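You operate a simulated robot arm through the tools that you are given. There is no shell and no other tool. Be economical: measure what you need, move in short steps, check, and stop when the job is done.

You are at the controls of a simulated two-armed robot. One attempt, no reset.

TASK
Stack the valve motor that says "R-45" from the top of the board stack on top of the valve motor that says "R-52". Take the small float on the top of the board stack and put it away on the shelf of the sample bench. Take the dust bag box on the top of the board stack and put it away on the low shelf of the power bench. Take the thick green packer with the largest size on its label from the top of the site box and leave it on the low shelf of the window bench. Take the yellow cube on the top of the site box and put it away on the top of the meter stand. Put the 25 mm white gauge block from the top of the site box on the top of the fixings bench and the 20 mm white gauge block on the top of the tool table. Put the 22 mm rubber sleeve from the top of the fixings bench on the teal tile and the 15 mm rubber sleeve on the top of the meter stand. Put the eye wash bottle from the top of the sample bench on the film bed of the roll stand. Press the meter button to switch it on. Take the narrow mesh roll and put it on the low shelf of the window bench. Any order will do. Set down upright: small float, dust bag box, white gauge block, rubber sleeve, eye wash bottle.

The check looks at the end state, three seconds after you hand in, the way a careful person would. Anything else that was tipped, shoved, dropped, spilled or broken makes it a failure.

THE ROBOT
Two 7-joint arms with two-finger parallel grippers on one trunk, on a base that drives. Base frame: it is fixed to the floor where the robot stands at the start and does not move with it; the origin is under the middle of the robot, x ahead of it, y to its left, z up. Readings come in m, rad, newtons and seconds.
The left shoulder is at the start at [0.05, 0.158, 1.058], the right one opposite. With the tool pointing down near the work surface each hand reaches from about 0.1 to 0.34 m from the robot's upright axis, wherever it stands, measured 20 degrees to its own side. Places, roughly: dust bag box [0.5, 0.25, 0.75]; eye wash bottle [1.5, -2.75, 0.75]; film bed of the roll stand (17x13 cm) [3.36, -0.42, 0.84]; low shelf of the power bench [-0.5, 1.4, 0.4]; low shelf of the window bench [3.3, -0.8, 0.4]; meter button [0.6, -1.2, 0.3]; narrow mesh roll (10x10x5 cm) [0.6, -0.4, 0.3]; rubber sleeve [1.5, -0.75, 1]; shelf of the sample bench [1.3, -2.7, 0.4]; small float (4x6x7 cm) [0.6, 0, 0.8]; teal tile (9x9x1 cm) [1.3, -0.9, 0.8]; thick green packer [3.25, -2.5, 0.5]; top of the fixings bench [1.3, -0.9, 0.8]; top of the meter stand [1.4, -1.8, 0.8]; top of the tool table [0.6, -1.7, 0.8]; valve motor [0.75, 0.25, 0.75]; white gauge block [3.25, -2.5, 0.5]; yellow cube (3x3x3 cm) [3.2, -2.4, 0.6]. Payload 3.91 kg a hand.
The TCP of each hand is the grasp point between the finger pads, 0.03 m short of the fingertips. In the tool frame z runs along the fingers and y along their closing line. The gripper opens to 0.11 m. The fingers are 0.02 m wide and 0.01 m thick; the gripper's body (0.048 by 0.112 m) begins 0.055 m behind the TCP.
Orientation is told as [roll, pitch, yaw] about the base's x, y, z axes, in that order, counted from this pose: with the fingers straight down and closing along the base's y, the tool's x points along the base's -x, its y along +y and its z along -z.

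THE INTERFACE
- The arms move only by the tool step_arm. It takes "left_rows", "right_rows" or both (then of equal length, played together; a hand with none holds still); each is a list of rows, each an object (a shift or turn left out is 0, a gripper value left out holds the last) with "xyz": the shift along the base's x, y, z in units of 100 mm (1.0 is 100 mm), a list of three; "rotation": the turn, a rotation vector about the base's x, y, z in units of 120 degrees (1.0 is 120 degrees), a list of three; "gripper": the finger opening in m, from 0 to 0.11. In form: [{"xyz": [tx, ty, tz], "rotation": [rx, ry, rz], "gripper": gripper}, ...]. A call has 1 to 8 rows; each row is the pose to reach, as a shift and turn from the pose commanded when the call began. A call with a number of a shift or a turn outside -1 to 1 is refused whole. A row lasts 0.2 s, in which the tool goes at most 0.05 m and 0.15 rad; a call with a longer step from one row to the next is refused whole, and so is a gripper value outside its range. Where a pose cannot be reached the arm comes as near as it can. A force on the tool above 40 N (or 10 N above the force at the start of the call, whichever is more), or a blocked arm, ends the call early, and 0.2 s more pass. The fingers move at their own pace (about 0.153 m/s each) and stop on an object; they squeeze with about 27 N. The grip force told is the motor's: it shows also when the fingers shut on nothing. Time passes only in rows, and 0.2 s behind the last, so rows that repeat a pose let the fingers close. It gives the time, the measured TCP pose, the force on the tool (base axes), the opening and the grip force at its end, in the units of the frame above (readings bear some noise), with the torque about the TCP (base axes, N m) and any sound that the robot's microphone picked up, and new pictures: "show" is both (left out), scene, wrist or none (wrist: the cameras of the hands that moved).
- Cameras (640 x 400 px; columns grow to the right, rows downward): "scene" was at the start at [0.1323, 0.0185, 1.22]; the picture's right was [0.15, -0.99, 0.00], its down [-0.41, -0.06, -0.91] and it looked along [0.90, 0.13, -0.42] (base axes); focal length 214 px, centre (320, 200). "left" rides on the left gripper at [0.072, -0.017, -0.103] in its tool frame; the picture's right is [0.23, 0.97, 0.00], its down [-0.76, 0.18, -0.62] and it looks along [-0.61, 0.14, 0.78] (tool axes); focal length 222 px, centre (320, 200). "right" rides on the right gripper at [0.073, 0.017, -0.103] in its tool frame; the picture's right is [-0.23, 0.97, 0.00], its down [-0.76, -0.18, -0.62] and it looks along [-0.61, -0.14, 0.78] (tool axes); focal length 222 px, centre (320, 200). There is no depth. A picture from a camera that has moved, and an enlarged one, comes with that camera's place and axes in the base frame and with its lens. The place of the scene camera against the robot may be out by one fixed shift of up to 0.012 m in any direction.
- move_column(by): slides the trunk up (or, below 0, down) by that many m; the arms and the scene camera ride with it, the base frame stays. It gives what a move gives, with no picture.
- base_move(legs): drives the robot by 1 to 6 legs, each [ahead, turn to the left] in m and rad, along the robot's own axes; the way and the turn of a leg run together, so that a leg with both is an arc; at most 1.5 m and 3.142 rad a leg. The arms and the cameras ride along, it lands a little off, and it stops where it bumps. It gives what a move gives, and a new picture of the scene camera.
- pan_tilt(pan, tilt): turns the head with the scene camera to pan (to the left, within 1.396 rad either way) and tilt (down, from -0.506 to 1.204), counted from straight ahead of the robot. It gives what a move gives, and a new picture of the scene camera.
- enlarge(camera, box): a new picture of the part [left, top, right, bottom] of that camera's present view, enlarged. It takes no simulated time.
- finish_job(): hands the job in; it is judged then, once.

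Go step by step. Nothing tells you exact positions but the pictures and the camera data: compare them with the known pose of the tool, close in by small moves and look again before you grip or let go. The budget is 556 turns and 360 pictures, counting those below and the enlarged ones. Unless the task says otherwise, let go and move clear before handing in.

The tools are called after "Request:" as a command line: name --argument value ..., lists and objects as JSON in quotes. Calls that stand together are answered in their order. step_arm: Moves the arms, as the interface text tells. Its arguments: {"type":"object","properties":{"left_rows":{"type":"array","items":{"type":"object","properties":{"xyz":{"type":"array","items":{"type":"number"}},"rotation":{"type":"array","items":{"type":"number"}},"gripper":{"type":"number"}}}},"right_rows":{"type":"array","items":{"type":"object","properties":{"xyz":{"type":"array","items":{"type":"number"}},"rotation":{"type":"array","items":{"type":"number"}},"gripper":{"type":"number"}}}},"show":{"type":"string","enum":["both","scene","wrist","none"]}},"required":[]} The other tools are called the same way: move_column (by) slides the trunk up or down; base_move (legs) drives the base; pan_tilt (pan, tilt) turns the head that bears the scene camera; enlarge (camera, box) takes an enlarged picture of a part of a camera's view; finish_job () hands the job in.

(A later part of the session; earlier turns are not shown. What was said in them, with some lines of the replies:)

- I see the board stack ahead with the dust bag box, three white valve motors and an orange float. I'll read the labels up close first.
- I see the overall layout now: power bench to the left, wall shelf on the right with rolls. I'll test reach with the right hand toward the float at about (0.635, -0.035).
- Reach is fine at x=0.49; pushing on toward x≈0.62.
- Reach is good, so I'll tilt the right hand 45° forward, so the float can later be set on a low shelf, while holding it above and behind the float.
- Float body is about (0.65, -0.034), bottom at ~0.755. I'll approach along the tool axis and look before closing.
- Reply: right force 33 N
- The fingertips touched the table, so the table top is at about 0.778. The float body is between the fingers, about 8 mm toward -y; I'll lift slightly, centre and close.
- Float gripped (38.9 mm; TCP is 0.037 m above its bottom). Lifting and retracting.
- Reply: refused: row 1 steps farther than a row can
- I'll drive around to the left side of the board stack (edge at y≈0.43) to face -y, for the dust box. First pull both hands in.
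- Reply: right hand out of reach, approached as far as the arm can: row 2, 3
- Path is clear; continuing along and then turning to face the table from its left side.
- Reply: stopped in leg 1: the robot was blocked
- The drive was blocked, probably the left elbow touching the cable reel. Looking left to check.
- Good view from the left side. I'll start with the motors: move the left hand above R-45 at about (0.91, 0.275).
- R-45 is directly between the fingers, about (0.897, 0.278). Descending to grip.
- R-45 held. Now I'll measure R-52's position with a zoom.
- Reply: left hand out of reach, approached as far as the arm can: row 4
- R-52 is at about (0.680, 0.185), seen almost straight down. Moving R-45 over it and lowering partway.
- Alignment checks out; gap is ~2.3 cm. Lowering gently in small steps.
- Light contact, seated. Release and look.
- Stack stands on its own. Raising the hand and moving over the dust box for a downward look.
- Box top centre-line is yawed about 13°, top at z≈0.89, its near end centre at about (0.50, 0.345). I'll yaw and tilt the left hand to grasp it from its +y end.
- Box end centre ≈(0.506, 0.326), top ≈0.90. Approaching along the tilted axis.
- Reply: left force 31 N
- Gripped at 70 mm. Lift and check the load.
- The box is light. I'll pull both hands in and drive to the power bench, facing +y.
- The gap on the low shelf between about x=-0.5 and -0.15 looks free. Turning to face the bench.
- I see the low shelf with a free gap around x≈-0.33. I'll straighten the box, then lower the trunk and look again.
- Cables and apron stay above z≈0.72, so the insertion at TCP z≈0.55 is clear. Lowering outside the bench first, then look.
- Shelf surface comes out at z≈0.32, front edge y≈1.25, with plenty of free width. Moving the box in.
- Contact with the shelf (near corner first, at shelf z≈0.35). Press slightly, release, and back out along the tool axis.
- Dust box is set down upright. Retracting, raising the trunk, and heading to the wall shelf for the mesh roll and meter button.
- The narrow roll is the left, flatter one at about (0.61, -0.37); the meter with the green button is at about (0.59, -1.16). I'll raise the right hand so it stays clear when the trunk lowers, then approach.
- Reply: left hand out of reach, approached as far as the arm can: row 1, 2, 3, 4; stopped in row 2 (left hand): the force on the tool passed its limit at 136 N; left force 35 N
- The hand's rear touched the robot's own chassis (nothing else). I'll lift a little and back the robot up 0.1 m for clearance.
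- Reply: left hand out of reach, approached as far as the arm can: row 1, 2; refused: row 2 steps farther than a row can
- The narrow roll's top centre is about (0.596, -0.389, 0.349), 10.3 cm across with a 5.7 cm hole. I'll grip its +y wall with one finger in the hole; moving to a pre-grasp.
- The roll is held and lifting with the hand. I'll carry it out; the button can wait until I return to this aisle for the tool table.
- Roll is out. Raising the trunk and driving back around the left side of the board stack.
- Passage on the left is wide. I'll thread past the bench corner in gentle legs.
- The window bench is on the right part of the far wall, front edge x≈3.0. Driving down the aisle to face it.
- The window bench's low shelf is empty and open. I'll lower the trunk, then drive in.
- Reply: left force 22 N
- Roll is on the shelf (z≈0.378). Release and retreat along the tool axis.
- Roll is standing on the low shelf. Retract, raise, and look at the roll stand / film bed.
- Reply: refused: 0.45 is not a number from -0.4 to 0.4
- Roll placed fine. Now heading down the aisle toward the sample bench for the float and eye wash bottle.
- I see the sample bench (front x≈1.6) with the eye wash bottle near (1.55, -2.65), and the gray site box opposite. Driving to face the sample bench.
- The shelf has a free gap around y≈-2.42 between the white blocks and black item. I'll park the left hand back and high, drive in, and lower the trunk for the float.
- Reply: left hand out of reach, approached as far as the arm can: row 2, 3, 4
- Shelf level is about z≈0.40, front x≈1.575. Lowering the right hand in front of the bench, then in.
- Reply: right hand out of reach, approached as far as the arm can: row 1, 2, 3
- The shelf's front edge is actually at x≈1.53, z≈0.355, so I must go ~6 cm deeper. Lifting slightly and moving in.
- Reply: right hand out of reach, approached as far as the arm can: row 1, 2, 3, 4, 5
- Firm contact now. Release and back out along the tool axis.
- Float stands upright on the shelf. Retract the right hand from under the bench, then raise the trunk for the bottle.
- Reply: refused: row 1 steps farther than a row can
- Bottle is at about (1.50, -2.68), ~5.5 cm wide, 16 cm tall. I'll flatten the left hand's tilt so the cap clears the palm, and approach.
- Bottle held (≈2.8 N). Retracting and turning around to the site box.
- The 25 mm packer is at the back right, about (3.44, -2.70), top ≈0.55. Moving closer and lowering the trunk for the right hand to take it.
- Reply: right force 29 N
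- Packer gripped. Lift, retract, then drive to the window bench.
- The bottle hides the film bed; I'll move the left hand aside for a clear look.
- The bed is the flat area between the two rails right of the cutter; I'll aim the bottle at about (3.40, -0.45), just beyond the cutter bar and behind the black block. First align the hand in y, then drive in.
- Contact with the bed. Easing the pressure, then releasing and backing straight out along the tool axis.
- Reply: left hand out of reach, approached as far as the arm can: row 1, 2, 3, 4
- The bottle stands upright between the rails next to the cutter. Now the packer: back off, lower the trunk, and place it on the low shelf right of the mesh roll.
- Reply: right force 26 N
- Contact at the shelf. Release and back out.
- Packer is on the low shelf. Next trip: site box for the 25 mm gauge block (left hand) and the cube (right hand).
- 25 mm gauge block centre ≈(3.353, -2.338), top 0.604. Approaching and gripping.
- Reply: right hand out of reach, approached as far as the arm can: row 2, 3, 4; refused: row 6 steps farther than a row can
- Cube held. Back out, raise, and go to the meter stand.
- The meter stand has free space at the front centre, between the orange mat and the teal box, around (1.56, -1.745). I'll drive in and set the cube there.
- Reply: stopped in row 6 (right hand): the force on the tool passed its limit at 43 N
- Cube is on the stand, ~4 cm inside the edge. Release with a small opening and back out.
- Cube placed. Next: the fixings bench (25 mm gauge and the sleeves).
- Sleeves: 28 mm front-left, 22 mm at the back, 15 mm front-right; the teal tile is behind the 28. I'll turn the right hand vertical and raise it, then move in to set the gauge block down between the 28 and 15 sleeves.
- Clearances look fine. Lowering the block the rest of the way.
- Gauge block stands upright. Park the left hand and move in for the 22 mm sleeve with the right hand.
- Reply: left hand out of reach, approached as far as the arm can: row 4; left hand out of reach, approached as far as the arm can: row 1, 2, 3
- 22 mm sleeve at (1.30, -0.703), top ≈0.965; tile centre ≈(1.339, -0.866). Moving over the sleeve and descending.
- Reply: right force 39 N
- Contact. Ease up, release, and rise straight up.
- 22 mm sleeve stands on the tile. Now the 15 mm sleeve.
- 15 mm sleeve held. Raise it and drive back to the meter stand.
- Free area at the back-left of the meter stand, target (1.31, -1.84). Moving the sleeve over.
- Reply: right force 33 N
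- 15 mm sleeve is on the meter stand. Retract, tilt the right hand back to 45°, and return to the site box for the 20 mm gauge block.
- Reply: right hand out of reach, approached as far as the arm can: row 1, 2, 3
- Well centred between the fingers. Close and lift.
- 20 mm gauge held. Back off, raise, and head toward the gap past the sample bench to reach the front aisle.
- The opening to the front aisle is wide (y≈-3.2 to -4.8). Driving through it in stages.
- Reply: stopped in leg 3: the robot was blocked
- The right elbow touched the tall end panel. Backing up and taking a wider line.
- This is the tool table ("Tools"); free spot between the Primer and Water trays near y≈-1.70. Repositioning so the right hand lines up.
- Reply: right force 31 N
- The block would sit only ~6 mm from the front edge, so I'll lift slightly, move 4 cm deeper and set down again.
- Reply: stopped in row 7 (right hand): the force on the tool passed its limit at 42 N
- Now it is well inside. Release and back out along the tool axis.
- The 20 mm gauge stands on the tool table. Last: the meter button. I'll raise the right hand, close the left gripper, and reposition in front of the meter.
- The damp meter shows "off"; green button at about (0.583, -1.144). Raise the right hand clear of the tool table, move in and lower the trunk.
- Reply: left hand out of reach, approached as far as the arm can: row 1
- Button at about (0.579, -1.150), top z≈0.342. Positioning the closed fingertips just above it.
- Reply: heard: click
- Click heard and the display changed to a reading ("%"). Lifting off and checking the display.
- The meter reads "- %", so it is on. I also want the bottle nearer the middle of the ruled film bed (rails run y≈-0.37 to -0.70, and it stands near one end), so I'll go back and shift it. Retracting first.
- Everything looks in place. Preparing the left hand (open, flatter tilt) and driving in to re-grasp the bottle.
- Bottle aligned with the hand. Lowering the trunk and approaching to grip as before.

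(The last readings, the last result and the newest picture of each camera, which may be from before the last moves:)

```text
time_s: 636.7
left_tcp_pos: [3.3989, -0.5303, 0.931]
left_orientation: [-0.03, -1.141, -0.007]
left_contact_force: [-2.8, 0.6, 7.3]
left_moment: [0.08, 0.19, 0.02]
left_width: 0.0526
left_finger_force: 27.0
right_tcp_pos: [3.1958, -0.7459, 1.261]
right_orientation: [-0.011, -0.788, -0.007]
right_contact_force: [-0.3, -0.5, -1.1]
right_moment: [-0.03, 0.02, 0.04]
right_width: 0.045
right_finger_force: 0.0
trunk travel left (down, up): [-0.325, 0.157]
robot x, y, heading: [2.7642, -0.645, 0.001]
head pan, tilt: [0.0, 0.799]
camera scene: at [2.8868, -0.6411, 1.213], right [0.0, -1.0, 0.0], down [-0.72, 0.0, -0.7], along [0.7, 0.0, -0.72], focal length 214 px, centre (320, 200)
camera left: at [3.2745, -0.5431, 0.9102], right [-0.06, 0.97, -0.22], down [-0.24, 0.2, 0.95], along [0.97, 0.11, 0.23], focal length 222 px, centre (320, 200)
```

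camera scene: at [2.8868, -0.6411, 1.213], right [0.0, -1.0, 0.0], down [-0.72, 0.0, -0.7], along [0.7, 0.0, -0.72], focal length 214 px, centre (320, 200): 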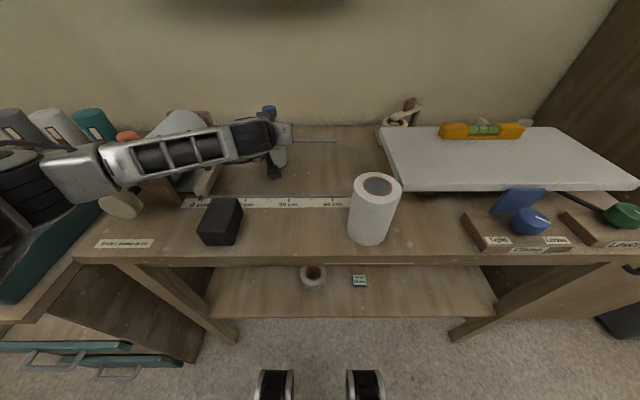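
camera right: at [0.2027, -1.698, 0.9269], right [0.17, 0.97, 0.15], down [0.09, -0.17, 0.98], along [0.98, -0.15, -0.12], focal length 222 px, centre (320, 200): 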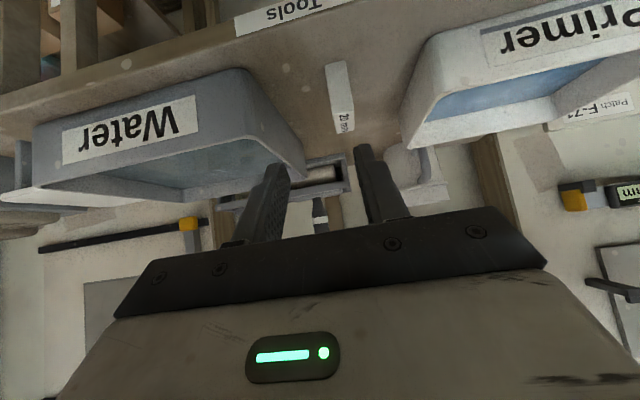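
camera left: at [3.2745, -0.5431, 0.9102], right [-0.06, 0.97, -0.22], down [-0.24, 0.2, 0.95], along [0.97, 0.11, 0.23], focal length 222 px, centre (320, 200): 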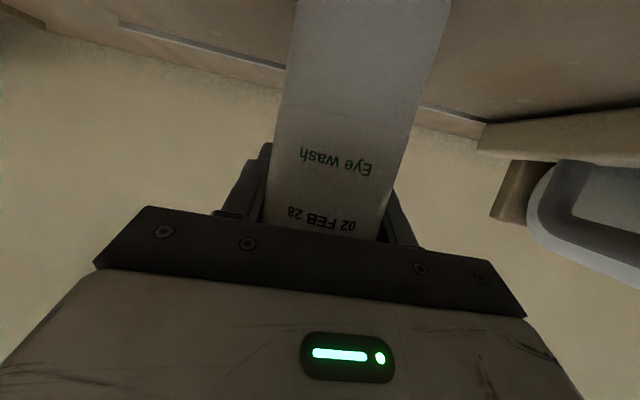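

Contact again, now centred between the rails. Release and retreat.

Request:
step_arm --left_rows '[{"xyz": [0, 0, 0.02]}, {"xyz": [0, 0, 0.02], "gripper": 0.065}, {"xyz": [0, 0, 0.02], "gripper": 0.085}, {"xyz": [-0.2, 0, 0.12]}, {"xyz": [-0.6, 0, 0.3]}, {"xyz": [-1.0, 0, 0.5]}]' --show "none"

Request:
step_arm --left_rows '[{"xyz": [-0.2, 0, 0.4]}, {"xyz": [-0.5, 0, 0.8]}, {"xyz": [-0.7, 0.2, 1.0]}]' --show "none"

Request:
base_move --legs '[[-0.3, 0]]'

Request:
enlarge --camera "scene" --box '[180, 50, 420, 200]'

```text
time_s: 638.1
left_tcp_pos: [3.2994, -0.5329, 0.9773]
left_orientation: [-0.025, -1.136, -0.01]
left_contact_force: [-0.1, 0.2, 0.4]
left_moment: [0.0, 0.02, -0.02]
left_width: 0.0851
left_finger_force: 0.0
right_tcp_pos: [3.1969, -0.7464, 1.2612]
right_orientation: [-0.012, -0.789, -0.008]
right_contact_force: [0.1, -0.1, -0.5]
right_moment: [0.03, -0.01, 0.0]
right_width: 0.0448
right_finger_force: 0.1
trunk travel left (down, up): [-0.325, 0.157]
robot x, y, heading: [2.7644, -0.6479, -0.005]
head pan, tilt: [0.0, 0.799]
```

```text
time_s: 638.9
left_tcp_pos: [3.2289, -0.5113, 1.0792]
left_orientation: [-0.026, -1.136, -0.012]
left_contact_force: [0.8, 0.5, -0.4]
left_moment: [0.02, -0.04, 0.01]
left_width: 0.0849
left_finger_force: 0.1
right_tcp_pos: [3.1976, -0.746, 1.2605]
right_orientation: [-0.009, -0.788, -0.007]
right_contact_force: [-0.2, 0.4, 0.6]
right_moment: [-0.02, -0.03, -0.01]
right_width: 0.045
right_finger_force: 0.1
trunk travel left (down, up): [-0.325, 0.157]
robot x, y, heading: [2.7645, -0.6458, -0.005]
head pan, tilt: [0.0, 0.799]
```

```text
time_s: 640.9
left_tcp_pos: [2.9283, -0.5124, 1.079]
left_orientation: [-0.026, -1.137, -0.01]
left_contact_force: [0.4, -0.7, -0.5]
left_moment: [0.02, 0.01, 0.03]
left_width: 0.085
left_finger_force: 0.1
right_tcp_pos: [2.8966, -0.7463, 1.2604]
right_orientation: [-0.012, -0.788, -0.005]
right_contact_force: [-0.6, 0.2, 0.2]
right_moment: [0.0, 0.02, -0.01]
right_width: 0.0451
right_finger_force: 0.1
trunk travel left (down, up): [-0.325, 0.157]
robot x, y, heading: [2.4662, -0.6464, 0.003]
head pan, tilt: [0.0, 0.799]
camera scene: at [2.5877, -0.6408, 1.2127], right [0.0, -1.0, 0.0], down [-0.72, 0.0, -0.7], along [0.7, 0.0, -0.72], focal length 214 px, centre (320, 200)
```

scene: 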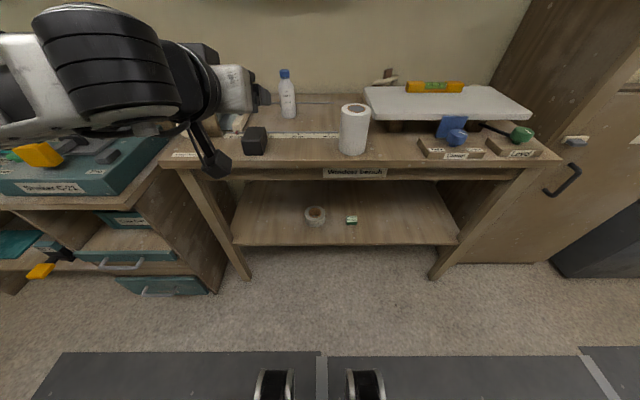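

```text
2.67 times, centred on (300, 125) of scene
camera zoom: at [2.5877, -0.6408, 1.2127], right [0.0, -1.0, 0.0], down [-0.72, 0.0, -0.7], along [0.7, 0.0, -0.72], focal length 572 px, centre (373, 400)
```

zoom: 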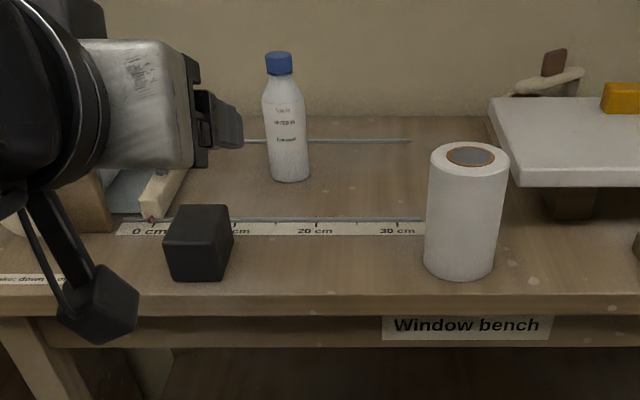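

The bottle stands upright in the middle of the film bed, and all the other items are placed with both hands empty and clear. Handing in.

Request:
finish_job

```text
The job is handed in.
```

I did every item on the list and handed the job in. I checked each placement by camera as I let go. The stops below, where the robot touched something, are the only likely disturbances.

**Uncertain:**
- **Film bed:** I took it to be the ruled area between the two rails to the right of the cutter. I moved the eye wash bottle once so that it stands near the middle of that area.
- **Contacts on the way:** The drive was blocked twice, probably by the robot's left elbow on the cable reel at the power bench and its right elbow on the tall panel at the end of the wall. The reel looked unmoved when I checked, and I saw no change at the panel. The left hand also touched the robot's own base once.

**Placed:**

| Item | Where it is now |
|---|---|
| Valve motor R-45 | Stacked on R-52 |
| Small float | Shelf of the sample bench, upright |
| Dust bag box | Low shelf of the power bench, upright |
| Green packer labelled 25 mm | Low shelf of the window bench |
| Narrow mesh roll | Low shelf of the window bench |
| Yellow cube | Top of the meter stand |
| 25 mm gauge block | Top of the fixings bench, upright |
| 20 mm gauge block | Top of the tool table, upright |
| 22 mm rubber sleeve | Teal tile, upright |
| 15 mm rubber sleeve | Top of the meter stand, upright |
| Eye wash bottle | Film bed of the roll stand, upright |
| Meter | Switched on; it clicked and the display went from "off" to "- %" |
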